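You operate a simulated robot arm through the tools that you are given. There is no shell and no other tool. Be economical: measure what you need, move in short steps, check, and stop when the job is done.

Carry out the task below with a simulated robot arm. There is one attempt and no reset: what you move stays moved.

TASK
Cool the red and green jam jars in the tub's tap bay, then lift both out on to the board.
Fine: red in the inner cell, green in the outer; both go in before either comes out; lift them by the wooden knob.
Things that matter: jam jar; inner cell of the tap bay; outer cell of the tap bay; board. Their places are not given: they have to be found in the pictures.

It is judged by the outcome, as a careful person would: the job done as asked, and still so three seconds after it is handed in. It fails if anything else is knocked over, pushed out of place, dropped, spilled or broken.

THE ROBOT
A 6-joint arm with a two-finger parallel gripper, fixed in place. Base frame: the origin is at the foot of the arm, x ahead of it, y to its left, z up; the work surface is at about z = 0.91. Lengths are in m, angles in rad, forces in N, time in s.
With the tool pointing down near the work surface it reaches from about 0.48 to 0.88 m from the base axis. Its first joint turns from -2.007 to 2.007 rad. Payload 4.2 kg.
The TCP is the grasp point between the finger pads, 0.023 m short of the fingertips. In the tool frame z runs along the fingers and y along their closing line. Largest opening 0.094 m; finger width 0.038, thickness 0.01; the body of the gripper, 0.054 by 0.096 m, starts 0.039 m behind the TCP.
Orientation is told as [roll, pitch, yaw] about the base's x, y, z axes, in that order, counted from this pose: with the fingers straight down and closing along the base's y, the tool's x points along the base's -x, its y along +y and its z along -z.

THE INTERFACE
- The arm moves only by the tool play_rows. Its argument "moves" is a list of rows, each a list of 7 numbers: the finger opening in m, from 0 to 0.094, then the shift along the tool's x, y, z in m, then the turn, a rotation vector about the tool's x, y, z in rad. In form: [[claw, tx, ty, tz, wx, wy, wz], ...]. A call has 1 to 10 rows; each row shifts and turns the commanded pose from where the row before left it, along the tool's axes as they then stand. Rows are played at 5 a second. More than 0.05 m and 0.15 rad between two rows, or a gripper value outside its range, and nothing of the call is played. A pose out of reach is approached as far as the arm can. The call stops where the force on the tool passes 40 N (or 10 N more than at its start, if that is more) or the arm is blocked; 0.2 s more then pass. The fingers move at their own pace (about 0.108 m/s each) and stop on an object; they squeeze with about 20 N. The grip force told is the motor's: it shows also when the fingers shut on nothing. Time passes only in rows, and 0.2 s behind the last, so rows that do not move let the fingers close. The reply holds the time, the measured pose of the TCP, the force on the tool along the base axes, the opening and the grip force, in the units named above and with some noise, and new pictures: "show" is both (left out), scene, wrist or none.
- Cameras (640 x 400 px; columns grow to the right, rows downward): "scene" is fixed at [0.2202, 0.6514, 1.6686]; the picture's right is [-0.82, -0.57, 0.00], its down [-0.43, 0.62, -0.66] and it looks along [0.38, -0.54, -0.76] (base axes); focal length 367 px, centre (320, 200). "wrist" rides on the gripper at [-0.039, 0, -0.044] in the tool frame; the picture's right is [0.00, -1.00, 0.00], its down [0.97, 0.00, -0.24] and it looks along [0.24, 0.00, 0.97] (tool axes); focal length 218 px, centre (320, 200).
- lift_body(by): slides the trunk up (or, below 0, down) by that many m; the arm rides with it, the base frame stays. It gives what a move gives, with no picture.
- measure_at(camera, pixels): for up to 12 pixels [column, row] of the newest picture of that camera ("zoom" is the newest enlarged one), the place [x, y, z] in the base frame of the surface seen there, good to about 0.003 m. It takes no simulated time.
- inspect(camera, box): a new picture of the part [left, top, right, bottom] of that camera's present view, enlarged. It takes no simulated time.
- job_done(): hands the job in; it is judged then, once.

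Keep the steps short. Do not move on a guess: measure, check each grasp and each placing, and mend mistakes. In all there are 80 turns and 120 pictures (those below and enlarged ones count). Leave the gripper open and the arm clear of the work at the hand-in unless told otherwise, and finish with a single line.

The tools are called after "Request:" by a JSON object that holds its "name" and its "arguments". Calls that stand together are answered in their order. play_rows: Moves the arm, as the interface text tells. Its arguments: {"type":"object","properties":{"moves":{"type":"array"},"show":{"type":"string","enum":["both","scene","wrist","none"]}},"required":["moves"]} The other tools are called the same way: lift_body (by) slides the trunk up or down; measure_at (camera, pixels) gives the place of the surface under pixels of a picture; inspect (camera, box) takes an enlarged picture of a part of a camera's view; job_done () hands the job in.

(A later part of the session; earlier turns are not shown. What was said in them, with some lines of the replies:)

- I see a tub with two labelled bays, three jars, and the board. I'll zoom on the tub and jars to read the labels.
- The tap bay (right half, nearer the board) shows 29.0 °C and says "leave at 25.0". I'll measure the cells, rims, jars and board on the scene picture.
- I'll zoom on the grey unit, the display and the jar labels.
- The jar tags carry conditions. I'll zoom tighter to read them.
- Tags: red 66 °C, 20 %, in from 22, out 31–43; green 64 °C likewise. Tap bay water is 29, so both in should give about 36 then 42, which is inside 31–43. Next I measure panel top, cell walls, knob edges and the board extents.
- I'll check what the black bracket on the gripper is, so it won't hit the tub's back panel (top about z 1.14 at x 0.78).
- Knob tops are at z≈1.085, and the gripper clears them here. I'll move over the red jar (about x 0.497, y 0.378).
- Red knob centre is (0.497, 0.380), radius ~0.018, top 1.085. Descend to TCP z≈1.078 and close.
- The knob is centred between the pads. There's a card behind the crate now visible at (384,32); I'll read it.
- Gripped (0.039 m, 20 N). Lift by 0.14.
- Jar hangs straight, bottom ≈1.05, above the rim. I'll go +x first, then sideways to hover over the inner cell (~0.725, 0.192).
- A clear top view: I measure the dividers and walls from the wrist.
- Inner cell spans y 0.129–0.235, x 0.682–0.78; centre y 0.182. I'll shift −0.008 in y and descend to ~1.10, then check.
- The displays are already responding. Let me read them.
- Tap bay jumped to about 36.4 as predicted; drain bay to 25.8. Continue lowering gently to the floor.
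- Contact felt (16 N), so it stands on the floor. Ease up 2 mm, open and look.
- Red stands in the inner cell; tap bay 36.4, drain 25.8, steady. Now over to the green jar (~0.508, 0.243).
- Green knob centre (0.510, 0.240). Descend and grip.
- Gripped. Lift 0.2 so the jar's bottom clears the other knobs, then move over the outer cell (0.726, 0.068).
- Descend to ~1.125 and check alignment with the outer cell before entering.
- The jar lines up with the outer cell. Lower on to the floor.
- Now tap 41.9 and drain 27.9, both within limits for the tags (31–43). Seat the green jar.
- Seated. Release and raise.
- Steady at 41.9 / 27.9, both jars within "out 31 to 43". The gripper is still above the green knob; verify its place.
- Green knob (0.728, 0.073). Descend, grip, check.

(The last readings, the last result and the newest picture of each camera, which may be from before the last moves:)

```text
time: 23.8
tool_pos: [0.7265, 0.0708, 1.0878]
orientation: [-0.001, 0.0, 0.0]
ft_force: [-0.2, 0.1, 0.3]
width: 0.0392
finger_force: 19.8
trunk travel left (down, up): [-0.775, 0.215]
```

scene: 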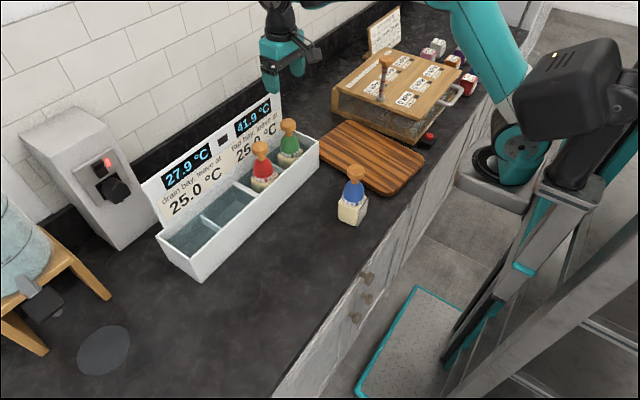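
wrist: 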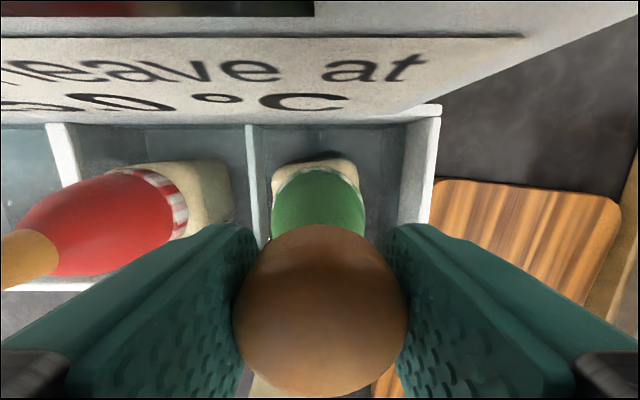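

Gripped. Lift straight up 0.15 and watch the displays.

Request:
{"name": "play_rows", "arguments": {"moves": [[0.02, 0, 0, -0.02, 0, 0, 0], [0.02, 0, 0, -0.04, 0, 0, 0], [0.02, 0, 0, -0.045, 0, 0, 0], [0.02, 0, 0, -0.045, 0, 0, 0], [0.02, 0, 0, 0, 0, 0, 0]], "show": "both"}}

Request:
{"name": "inspect", "arguments": {"camera": "scene", "box": [150, 80, 330, 210]}}

```text
time: 25.0
tool_pos: [0.7264, 0.0712, 1.241]
orientation: [0.001, 0.001, 0.0]
ft_force: [0.5, 0.2, -5.4]
width: 0.0391
finger_force: 19.9
trunk travel left (down, up): [-0.775, 0.215]
```

scene: 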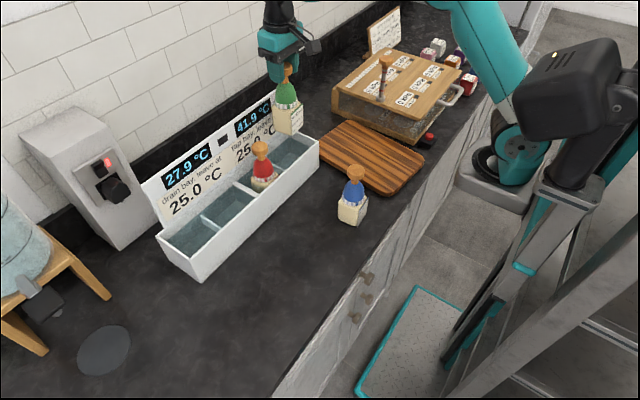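
wrist: 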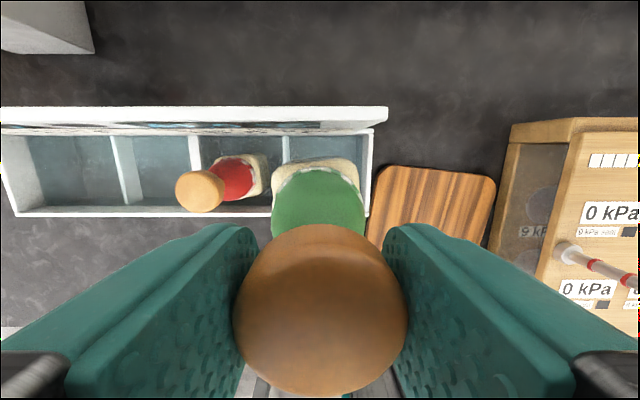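

```text
3.08 times, centred on (240, 145) of scene
```

zoom: 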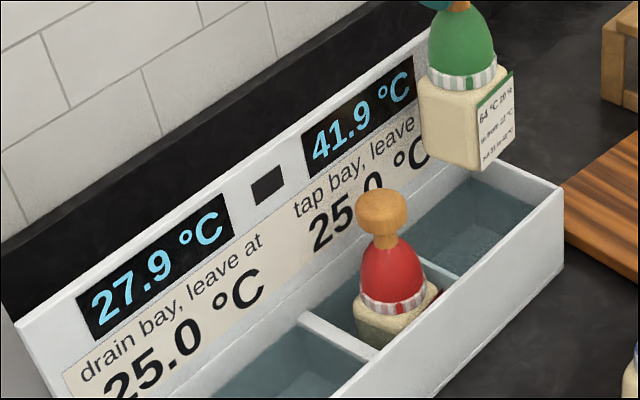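

Lifting out leaves readings unchanged (41.9/27.9). Carry green over the board to about (0.64, -0.12).

Request:
{"name": "play_rows", "arguments": {"moves": [[0.02, 0.01, -0.035, 0, 0, 0, 0], [0.02, 0.015, -0.04, 0, 0, 0, 0], [0.02, 0.02, -0.04, 0, 0, 0, 0], [0.02, 0.02, -0.04, 0, 0, 0, 0], [0.02, 0.02, -0.035, 0, 0, 0, 0], [0.02, 0, 0, 0.04, 0, 0, 0], [0.02, 0, 0, 0.04, 0, 0, 0], [0.02, 0, 0, 0, 0, 0, 0]], "show": "both"}}

```text
time: 26.8
tool_pos: [0.6412, -0.1205, 1.1607]
orientation: [-0.001, 0.001, 0.0]
ft_force: [0.1, 0.4, -5.9]
width: 0.0391
finger_force: 20.0
trunk travel left (down, up): [-0.775, 0.215]
```

scene: 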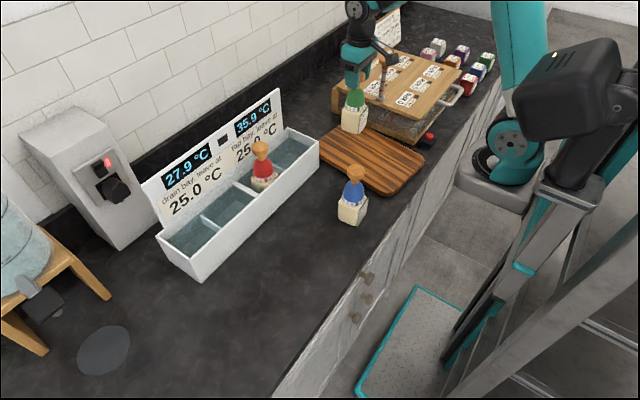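
wrist: 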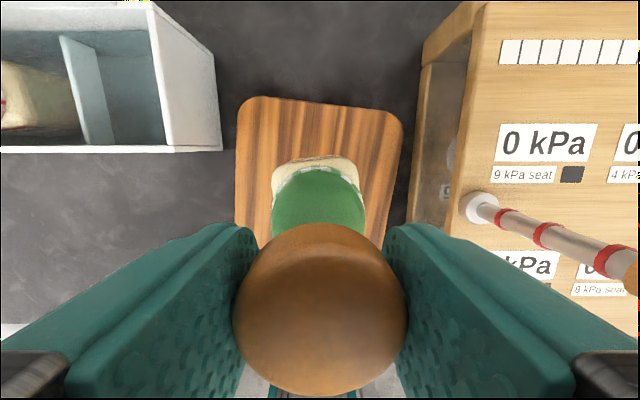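

Tap bay dropped to 35.9 as green left (20 % refilled by cold water); red may still come out (31–43). Check the green's spot and the rod's clearance.

Request:
{"name": "measure_at", "arguments": {"camera": "wrist", "pixels": [[480, 205], [600, 255], [460, 215], [400, 130], [240, 130], [420, 100], [470, 50], [375, 220], [237, 210]]}}

Request:
{"name": "play_rows", "arguments": {"moves": [[0.02, 0, 0, 0.03, 0, 0, 0], [0.02, 0, 0, 0.02, 0, 0, 0], [0.02, 0, 0, 0.003, 0, 0, 0], [0.02, 0, 0, 0.003, 0, 0, 0], [0.02, 0, 0, 0, 0, 0, 0]], "show": "scene"}}

```text
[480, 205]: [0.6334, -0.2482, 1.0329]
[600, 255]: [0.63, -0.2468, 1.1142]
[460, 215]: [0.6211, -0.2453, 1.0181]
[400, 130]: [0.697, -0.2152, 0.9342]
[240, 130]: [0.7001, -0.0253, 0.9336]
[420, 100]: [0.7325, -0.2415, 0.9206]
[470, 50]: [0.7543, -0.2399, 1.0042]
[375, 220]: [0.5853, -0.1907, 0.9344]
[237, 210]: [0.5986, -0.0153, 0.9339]
```

```text
time: 28.0
tool_pos: [0.6398, -0.1204, 1.1032]
orientation: [0.001, 0.0, 0.001]
ft_force: [-0.9, 0.2, 0.5]
width: 0.0391
finger_force: 20.1
trunk travel left (down, up): [-0.775, 0.215]
```

scene: 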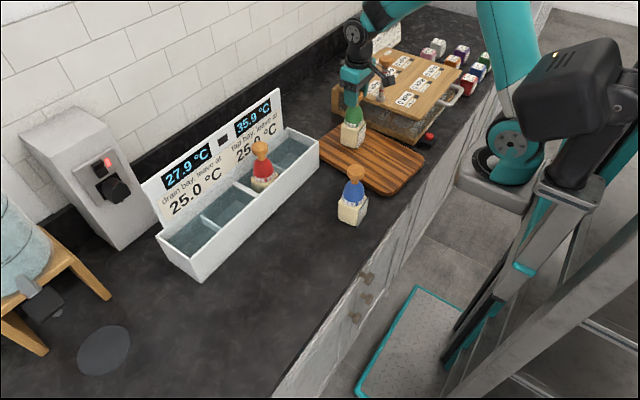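

Weight is borne by the board. Open, rise, and return above red.

Request:
{"name": "play_rows", "arguments": {"moves": [[0.06, 0, 0, 0, 0, 0, 0], [0.075, 0, 0, 0, 0, 0, 0], [0.075, 0, 0, 0, 0, 0, 0], [0.075, 0, 0, -0.04, 0, 0, 0], [0.075, 0, 0, -0.04, 0, 0, 0], [0.075, 0, 0, -0.035, 0, 0, 0], [0.075, 0, 0, 0, 0, 0, 0]], "show": "both"}}

Request:
{"name": "play_rows", "arguments": {"moves": [[0.08, -0.01, 0.043, 0, 0, 0, 0], [0.08, -0.01, 0.043, 0, 0, 0, 0], [0.08, -0.01, 0.043, 0, 0, 0, 0], [0.08, -0.012, 0.043, 0, 0, 0, 0], [0.08, -0.012, 0.043, 0, 0, 0, 0], [0.08, -0.016, 0.043, 0, 0, 0, 0], [0.08, -0.016, 0.043, 0, 0, 0, 0], [0.08, 0, 0, 0, 0, 0, 0]], "show": "both"}}

```text
time: 29.6
tool_pos: [0.6411, -0.1206, 1.2169]
orientation: [0.001, 0.001, -0.001]
ft_force: [-0.5, -0.7, -0.2]
width: 0.0749
finger_force: 0.1
trunk travel left (down, up): [-0.775, 0.215]
```

scene: 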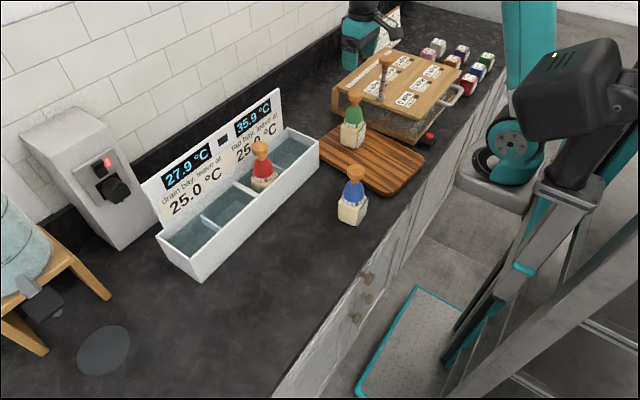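
wrist: 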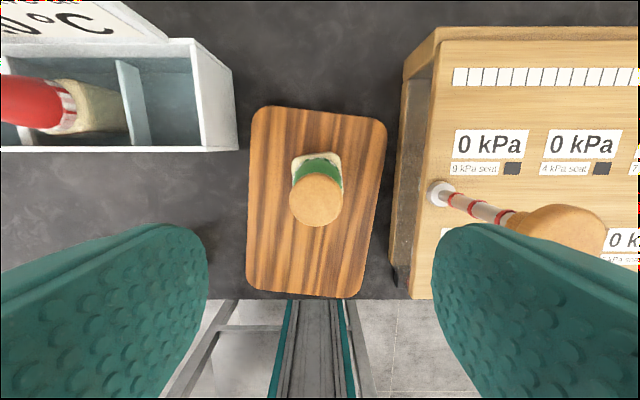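

```text
time: 31.4
tool_pos: [0.7248, 0.182, 1.2184]
orientation: [0.001, 0.001, 0.0]
ft_force: [-0.2, 0.3, 0.4]
width: 0.08
finger_force: 0.0
trunk travel left (down, up): [-0.775, 0.215]
```

scene: 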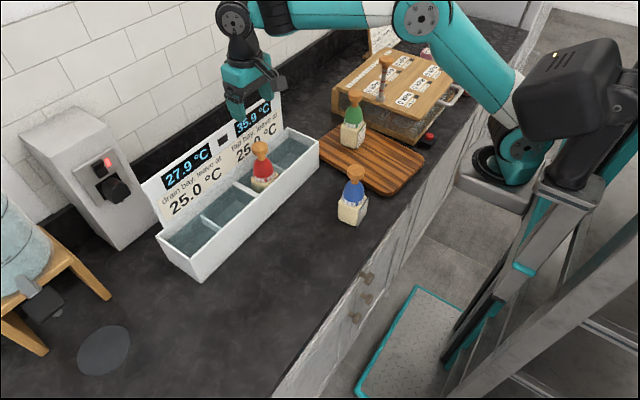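
wrist: 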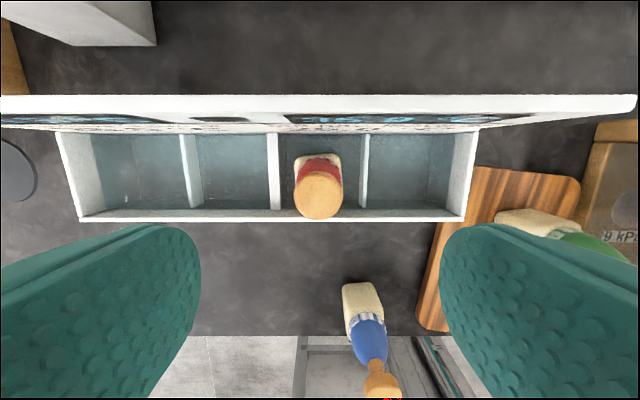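

Green stands well on the board. Red knob sits under the gripper; 35.9 is fine for red. Descend, grip and lift.

Request:
{"name": "play_rows", "arguments": {"moves": [[0.08, -0.001, 0.0, 0.045, 0, 0, 0], [0.08, 0, 0, 0.045, 0, 0, 0], [0.08, 0, 0, 0.03, 0, 0, 0], [0.08, 0, 0, 0.01, 0, 0, 0], [0.08, 0, 0, 0, 0, 0, 0], [0.03, 0, 0, 0, 0, 0, 0], [0.02, 0, 0, 0, 0, 0, 0], [0.02, 0, 0, 0, 0, 0, 0]], "show": "wrist"}}

```text
time: 33.2
tool_pos: [0.7286, 0.1814, 1.0895]
orientation: [0.0, -0.001, -0.001]
ft_force: [1.2, 1.4, -0.4]
width: 0.0392
finger_force: 19.8
trunk travel left (down, up): [-0.775, 0.215]
```

wrist: 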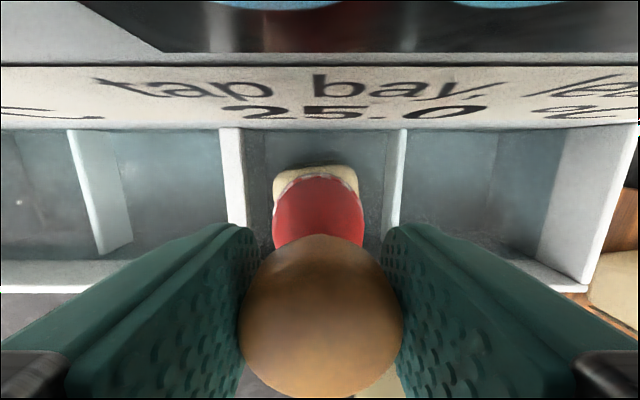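

Request:
{"name": "play_rows", "arguments": {"moves": [[0.02, 0, 0, -0.02, 0, 0, 0], [0.02, 0, 0, -0.04, 0, 0, 0], [0.02, 0, 0, -0.045, 0, 0, 0], [0.02, 0, 0, -0.045, 0, 0, 0], [0.02, 0, 0, -0.04, 0, 0, 0], [0.02, 0, 0, 0, 0, 0, 0]], "show": "scene"}}

Request:
{"name": "play_rows", "arguments": {"moves": [[0.02, 0.015, -0.04, 0, 0, 0, 0], [0.02, 0.02, -0.04, 0, 0, 0, 0], [0.02, 0.027, -0.04, 0, 0, 0, 0], [0.02, 0.027, -0.04, 0, 0, 0, 0], [0.02, 0.027, -0.04, 0, 0, 0, 0], [0.02, 0.027, -0.04, 0, 0, 0, 0], [0.02, 0.035, -0.021, 0, 0, 0, 0], [0.02, 0.02, 0, 0, 0, 0, 0], [0.02, 0, 0, 0.04, 0, 0, 0], [0.02, 0, 0, 0, 0, 0, 0]], "show": "both"}}

```text
time: 34.6
tool_pos: [0.7309, 0.1798, 1.277]
orientation: [0.0, 0.002, 0.0]
ft_force: [0.0, -0.6, -4.8]
width: 0.0392
finger_force: 19.9
trunk travel left (down, up): [-0.775, 0.215]
```

scene: 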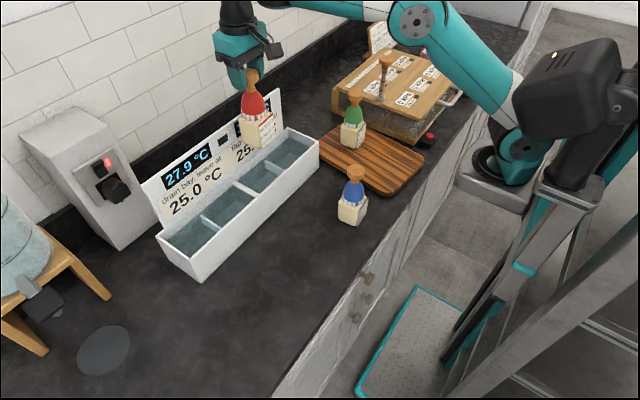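

```text
time: 36.8
tool_pos: [0.5299, -0.0777, 1.2362]
orientation: [-0.001, 0.001, 0.0]
ft_force: [-0.8, -0.2, -5.4]
width: 0.0391
finger_force: 20.2
trunk travel left (down, up): [-0.775, 0.215]
```

scene: 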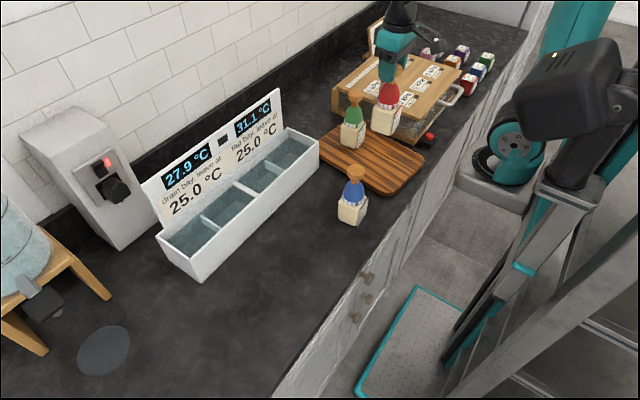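
wrist: 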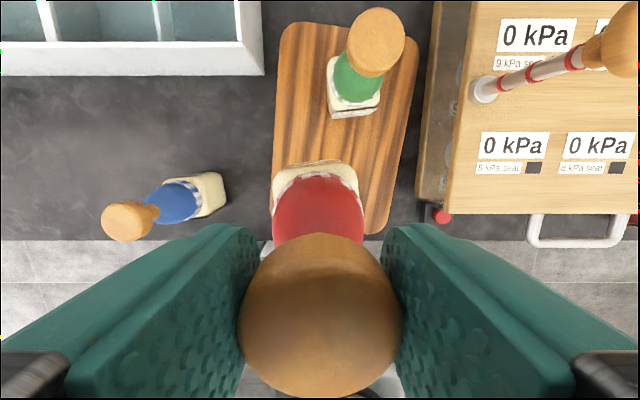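

Tap bay 31.1. Board is beneath red; lower it.

Request:
{"name": "play_rows", "arguments": {"moves": [[0.02, 0, -0.003, 0.045, 0, 0, 0], [0.02, 0, 0, 0.045, 0, 0, 0], [0.02, 0, 0, 0.03, 0, 0, 0], [0.02, 0, 0, 0.008, 0, 0, 0], [0.02, 0, 0, 0.003, 0, 0, 0], [0.02, 0, 0, 0, 0, 0, 0]], "show": "wrist"}}

```text
time: 38.2
tool_pos: [0.5283, -0.0832, 1.1071]
orientation: [0.0, 0.002, 0.0]
ft_force: [-0.2, 0.8, -5.0]
width: 0.0393
finger_force: 19.4
trunk travel left (down, up): [-0.775, 0.215]
```

wrist: 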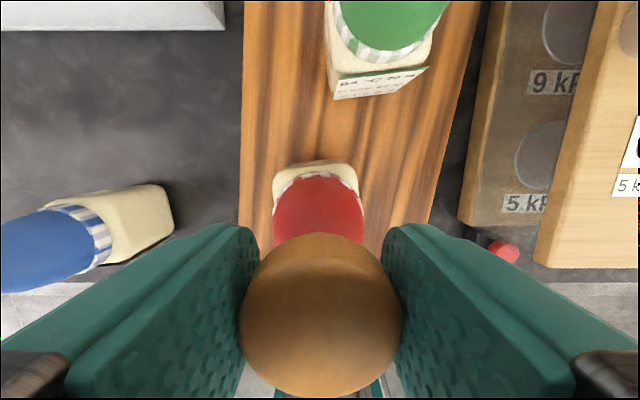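

Request:
{"name": "play_rows", "arguments": {"moves": [[0.02, 0, 0, 0.002, 0, 0, 0], [0.02, 0, 0, 0.002, 0, 0, 0], [0.02, 0, 0, 0, 0, 0, 0]], "show": "none"}}

```text
time: 39.0
tool_pos: [0.53, -0.0827, 1.1052]
orientation: [0.001, -0.002, 0.001]
ft_force: [-0.1, 3.6, 16.0]
width: 0.0392
finger_force: 19.9
trunk travel left (down, up): [-0.775, 0.215]
```

Seated on the board. Release, rise, then read the displays.

Request:
{"name": "play_rows", "arguments": {"moves": [[0.02, 0, 0, -0.002, 0, 0, 0], [0.06, 0, 0, 0, 0, 0, 0], [0.075, 0, 0, 0, 0, 0, 0], [0.075, 0, 0, 0, 0, 0, 0], [0.075, 0, 0, -0.045, 0, 0, 0], [0.075, 0, 0, -0.045, 0, 0, 0], [0.075, 0, 0, -0.045, 0, 0, 0], [0.075, 0, 0, 0, 0, 0, 0]], "show": "both"}}

Request:
{"name": "inspect", "arguments": {"camera": "scene", "box": [150, 80, 330, 210]}}

```text
time: 40.8
tool_pos: [0.5325, -0.0839, 1.2397]
orientation: [0.0, 0.001, 0.0]
ft_force: [-0.3, -0.4, 1.2]
width: 0.075
finger_force: 0.0
trunk travel left (down, up): [-0.775, 0.215]
```

scene: 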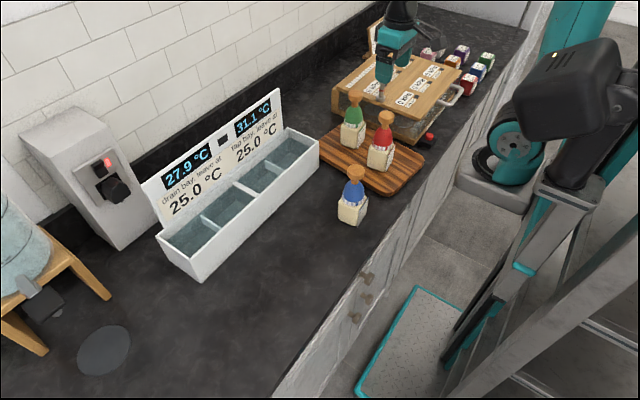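
wrist: 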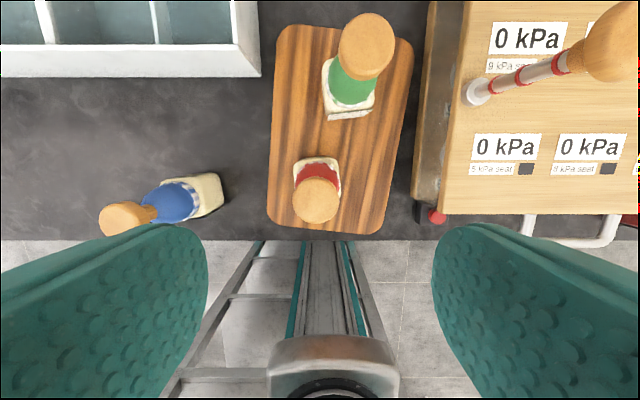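

```text
3.08 times, centred on (240, 145) of scene
```

zoom: 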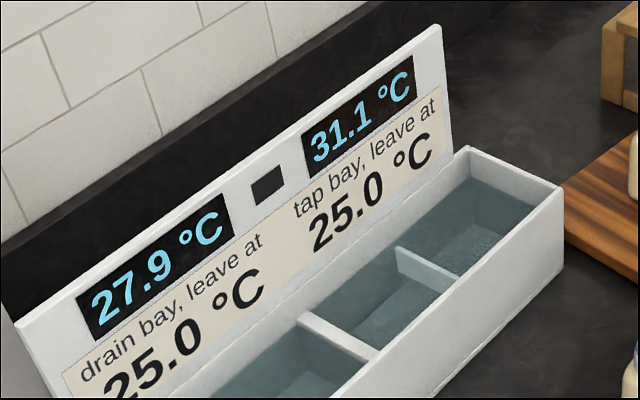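

Both jars stand on the board. The tub asks to be left at 25.0 °C; bays read 27.9 and 31.1. I'll look closer at the grey unit (plate at (110,180)) to see whether it is a control for this. Move over there, high and clear.

Request:
{"name": "play_rows", "arguments": {"moves": [[0.075, 0, 0, -0.04, 0, 0, 0], [0.075, 0, 0.048, -0.04, 0, 0, 0], [0.075, -0.01, 0.048, 0, 0, 0, 0], [0.075, -0.01, 0.048, 0, 0, 0, 0], [0.075, -0.01, 0.048, 0, 0, 0, 0], [0.075, -0.01, 0.048, 0, 0, 0, 0], [0.075, 0, 0.048, 0, 0, 0, 0], [0.075, 0, 0.048, 0, 0, 0, 0], [0.075, 0, 0.048, 0, 0, 0, 0], [0.075, 0, 0.048, 0, 0, 0, 0]], "show": "none"}}

Request:
{"name": "play_rows", "arguments": {"moves": [[0.075, 0, 0.04, 0, 0, -0.14, 0], [0.075, 0, 0.03, 0, 0, -0.14, 0], [0.075, 0, 0, 0, 0, -0.14, 0], [0.075, 0, 0, 0, 0, -0.14, 0], [0.075, 0, 0, 0, 0, -0.14, 0], [0.075, 0, 0, 0, 0, -0.14, 0], [0.075, 0, 0, 0, 0, 0, 0]], "show": "both"}}

```text
refused: row 2 steps farther than a row can; nothing moved
```

```text
time: 42.4
tool_pos: [0.5328, -0.0142, 1.243]
orientation: [0.0, -0.84, 0.001]
ft_force: [-1.1, 0.0, -0.3]
width: 0.0749
finger_force: 0.1
trunk travel left (down, up): [-0.775, 0.215]
```

scene: 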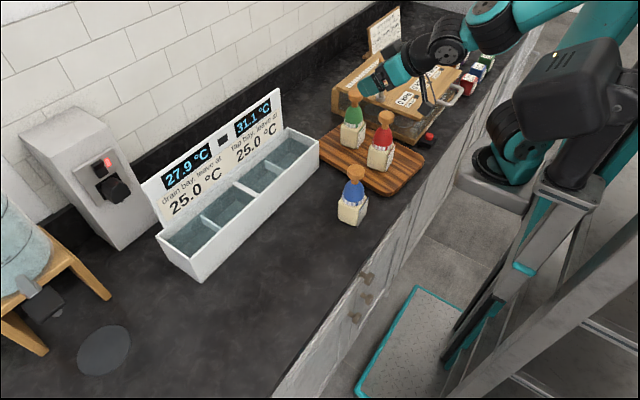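
wrist: 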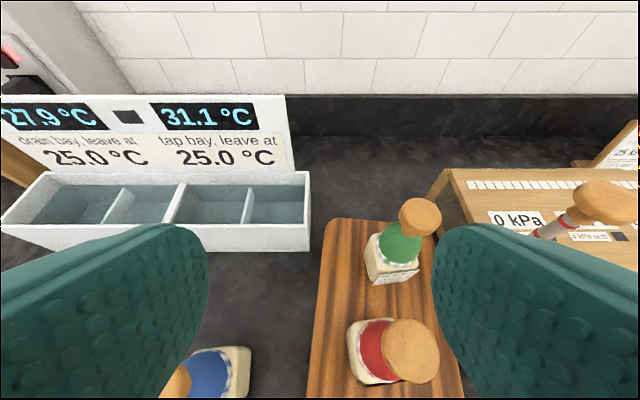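

The tilted view works nicely and everything is upright. Slide along +y to face the grey unit.

Request:
{"name": "play_rows", "arguments": {"moves": [[0.075, 0, 0.048, 0, 0, 0, 0], [0.075, 0, 0.048, 0, 0, 0, 0], [0.075, 0, 0.048, 0, 0, 0, 0], [0.075, 0, 0.048, 0, 0, 0, 0], [0.075, 0, 0.048, 0, 0, 0, 0], [0.075, 0, 0.048, 0, 0, 0, 0], [0.075, 0, 0.048, 0, 0, 0, 0], [0.075, 0, 0.048, 0, 0, 0, 0], [0.075, 0, 0.04, 0, 0, 0, 0], [0.075, 0, 0, 0, 0, 0, 0]], "show": "wrist"}}

```text
time: 44.6
tool_pos: [0.537, 0.4083, 1.2449]
orientation: [0.015, -0.841, -0.022]
ft_force: [-0.1, -0.7, -0.9]
width: 0.075
finger_force: 0.0
trunk travel left (down, up): [-0.775, 0.215]
```

wrist: 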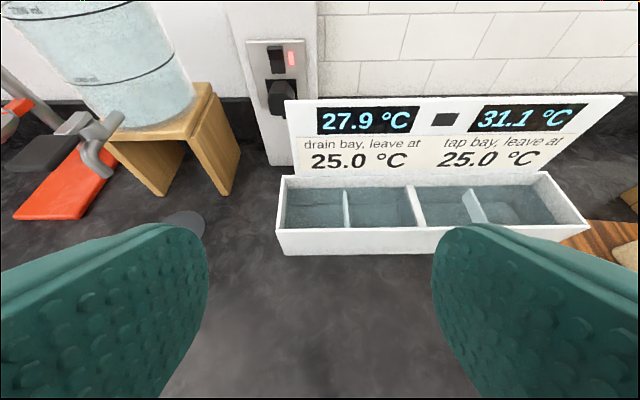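

Request:
{"name": "inspect", "arguments": {"camera": "wrist", "box": [230, 25, 330, 125]}}

Request:
{"name": "inspect", "arguments": {"camera": "wrist", "box": [280, 90, 630, 260]}}

Request:
{"name": "inspect", "arguments": {"camera": "wrist", "box": [0, 0, 240, 240]}}

```text
4.00 times, centred on (280, 75) of wrist
```

zoom: 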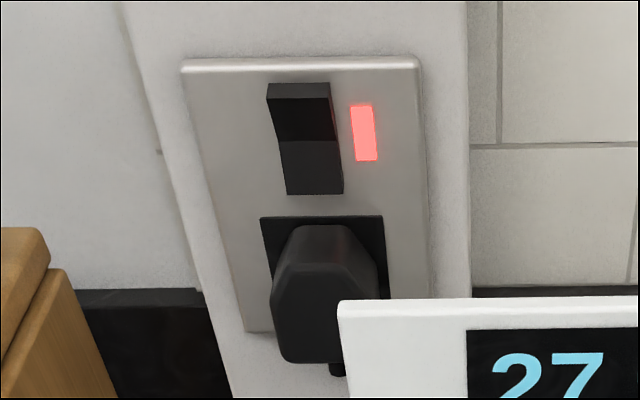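

```text
1.83 times, centred on (455, 175) of wrist
```

zoom: 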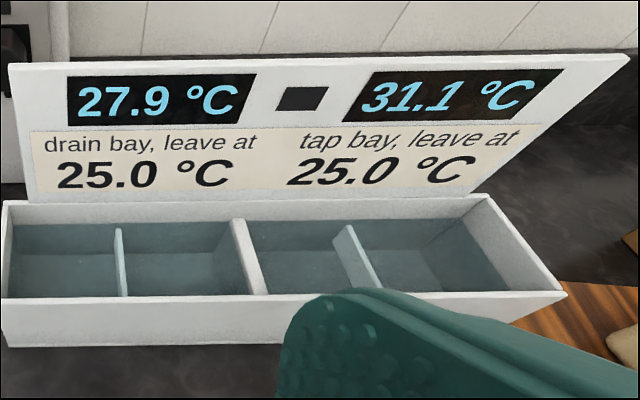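

```text
1.67 times, centred on (120, 120) of wrist
```

zoom: 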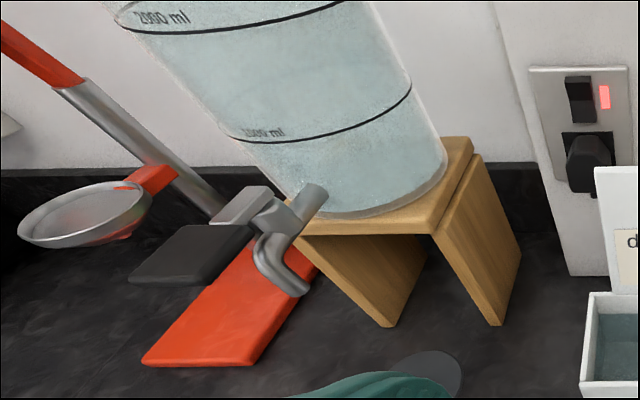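

The grey unit is just a mains socket with a plug, not a temperature control, so I leave it alone. Nothing in the task calls for adjusting the bays further. One last look at the board before handing in.

Request:
{"name": "inspect", "arguments": {"camera": "scene", "box": [230, 70, 450, 240]}}

```text
2.35 times, centred on (340, 155) of scene
```

zoom: 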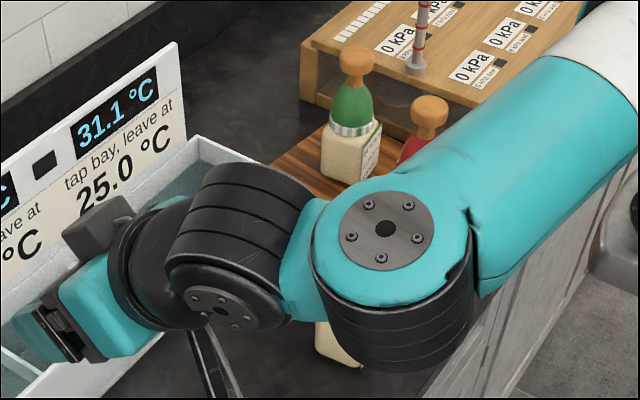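

The arm covers the blue jar in this view. I'll raise the trunk to move clear and check that nothing was touched.

Request:
{"name": "lift_body", "arguments": {"by": 0.2}}

Request:
{"name": "play_rows", "arguments": {"moves": [[0.09, 0, 0, 0, 0, 0.14, 0], [0.09, 0, 0, 0, 0, 0.14, 0], [0.09, 0, 0, 0, 0, 0.14, 0], [0.09, 0, 0, 0, 0, 0.14, 0], [0.09, 0, 0, 0, 0, 0.14, 0], [0.09, 0, 0, 0, 0, 0.14, 0], [0.09, 0, -0.04, 0, 0, 0, 0], [0.09, 0, -0.04, 0, 0, 0, 0], [0.09, 0, 0, 0, 0, 0, 0]], "show": "both"}}

```text
time: 46.8
tool_pos: [0.539, 0.4069, 1.4429]
orientation: [0.009, -0.841, -0.018]
ft_force: [-0.6, 0.3, -0.6]
width: 0.0751
finger_force: 0.1
trunk travel left (down, up): [-0.975, 0.015]
```

```text
time: 48.8
tool_pos: [0.5285, 0.3413, 1.4437]
orientation: [-0.002, 0.001, 0.001]
ft_force: [0.3, 0.8, -0.1]
width: 0.0901
finger_force: 0.1
out of reach, approached as far as the arm can: row 4, 8
trunk travel left (down, up): [-0.975, 0.015]
```

scene: 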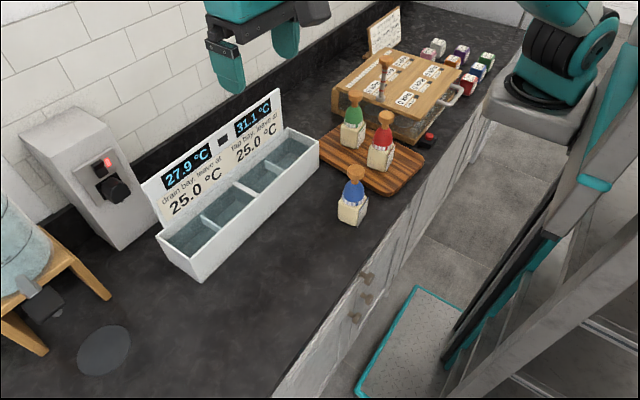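
wrist: 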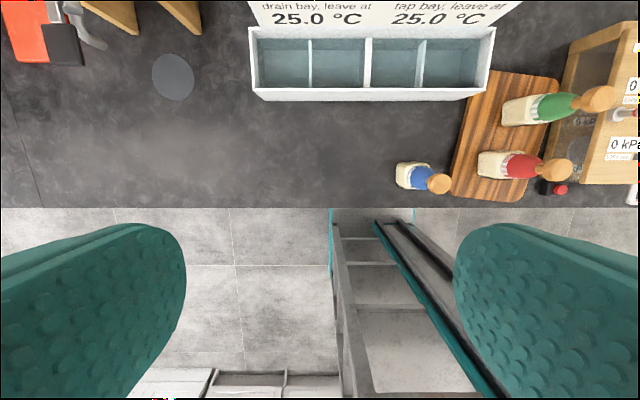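

Blue and everything else is in place, both jars stand on the board, the gripper is open and the arm is clear. Handing in.

Request:
{"name": "job_done", "arguments": {}}

```text
The job is handed in.
```

The red and green jars were cooled in the tap bay (red in the inner cell, green in the outer, both in before either came out) and now stand on the board, but the bays read 31.1 °C (tap) and 27.9 °C (drain), not the 25.0 °C on the sign, and I found no control for that.
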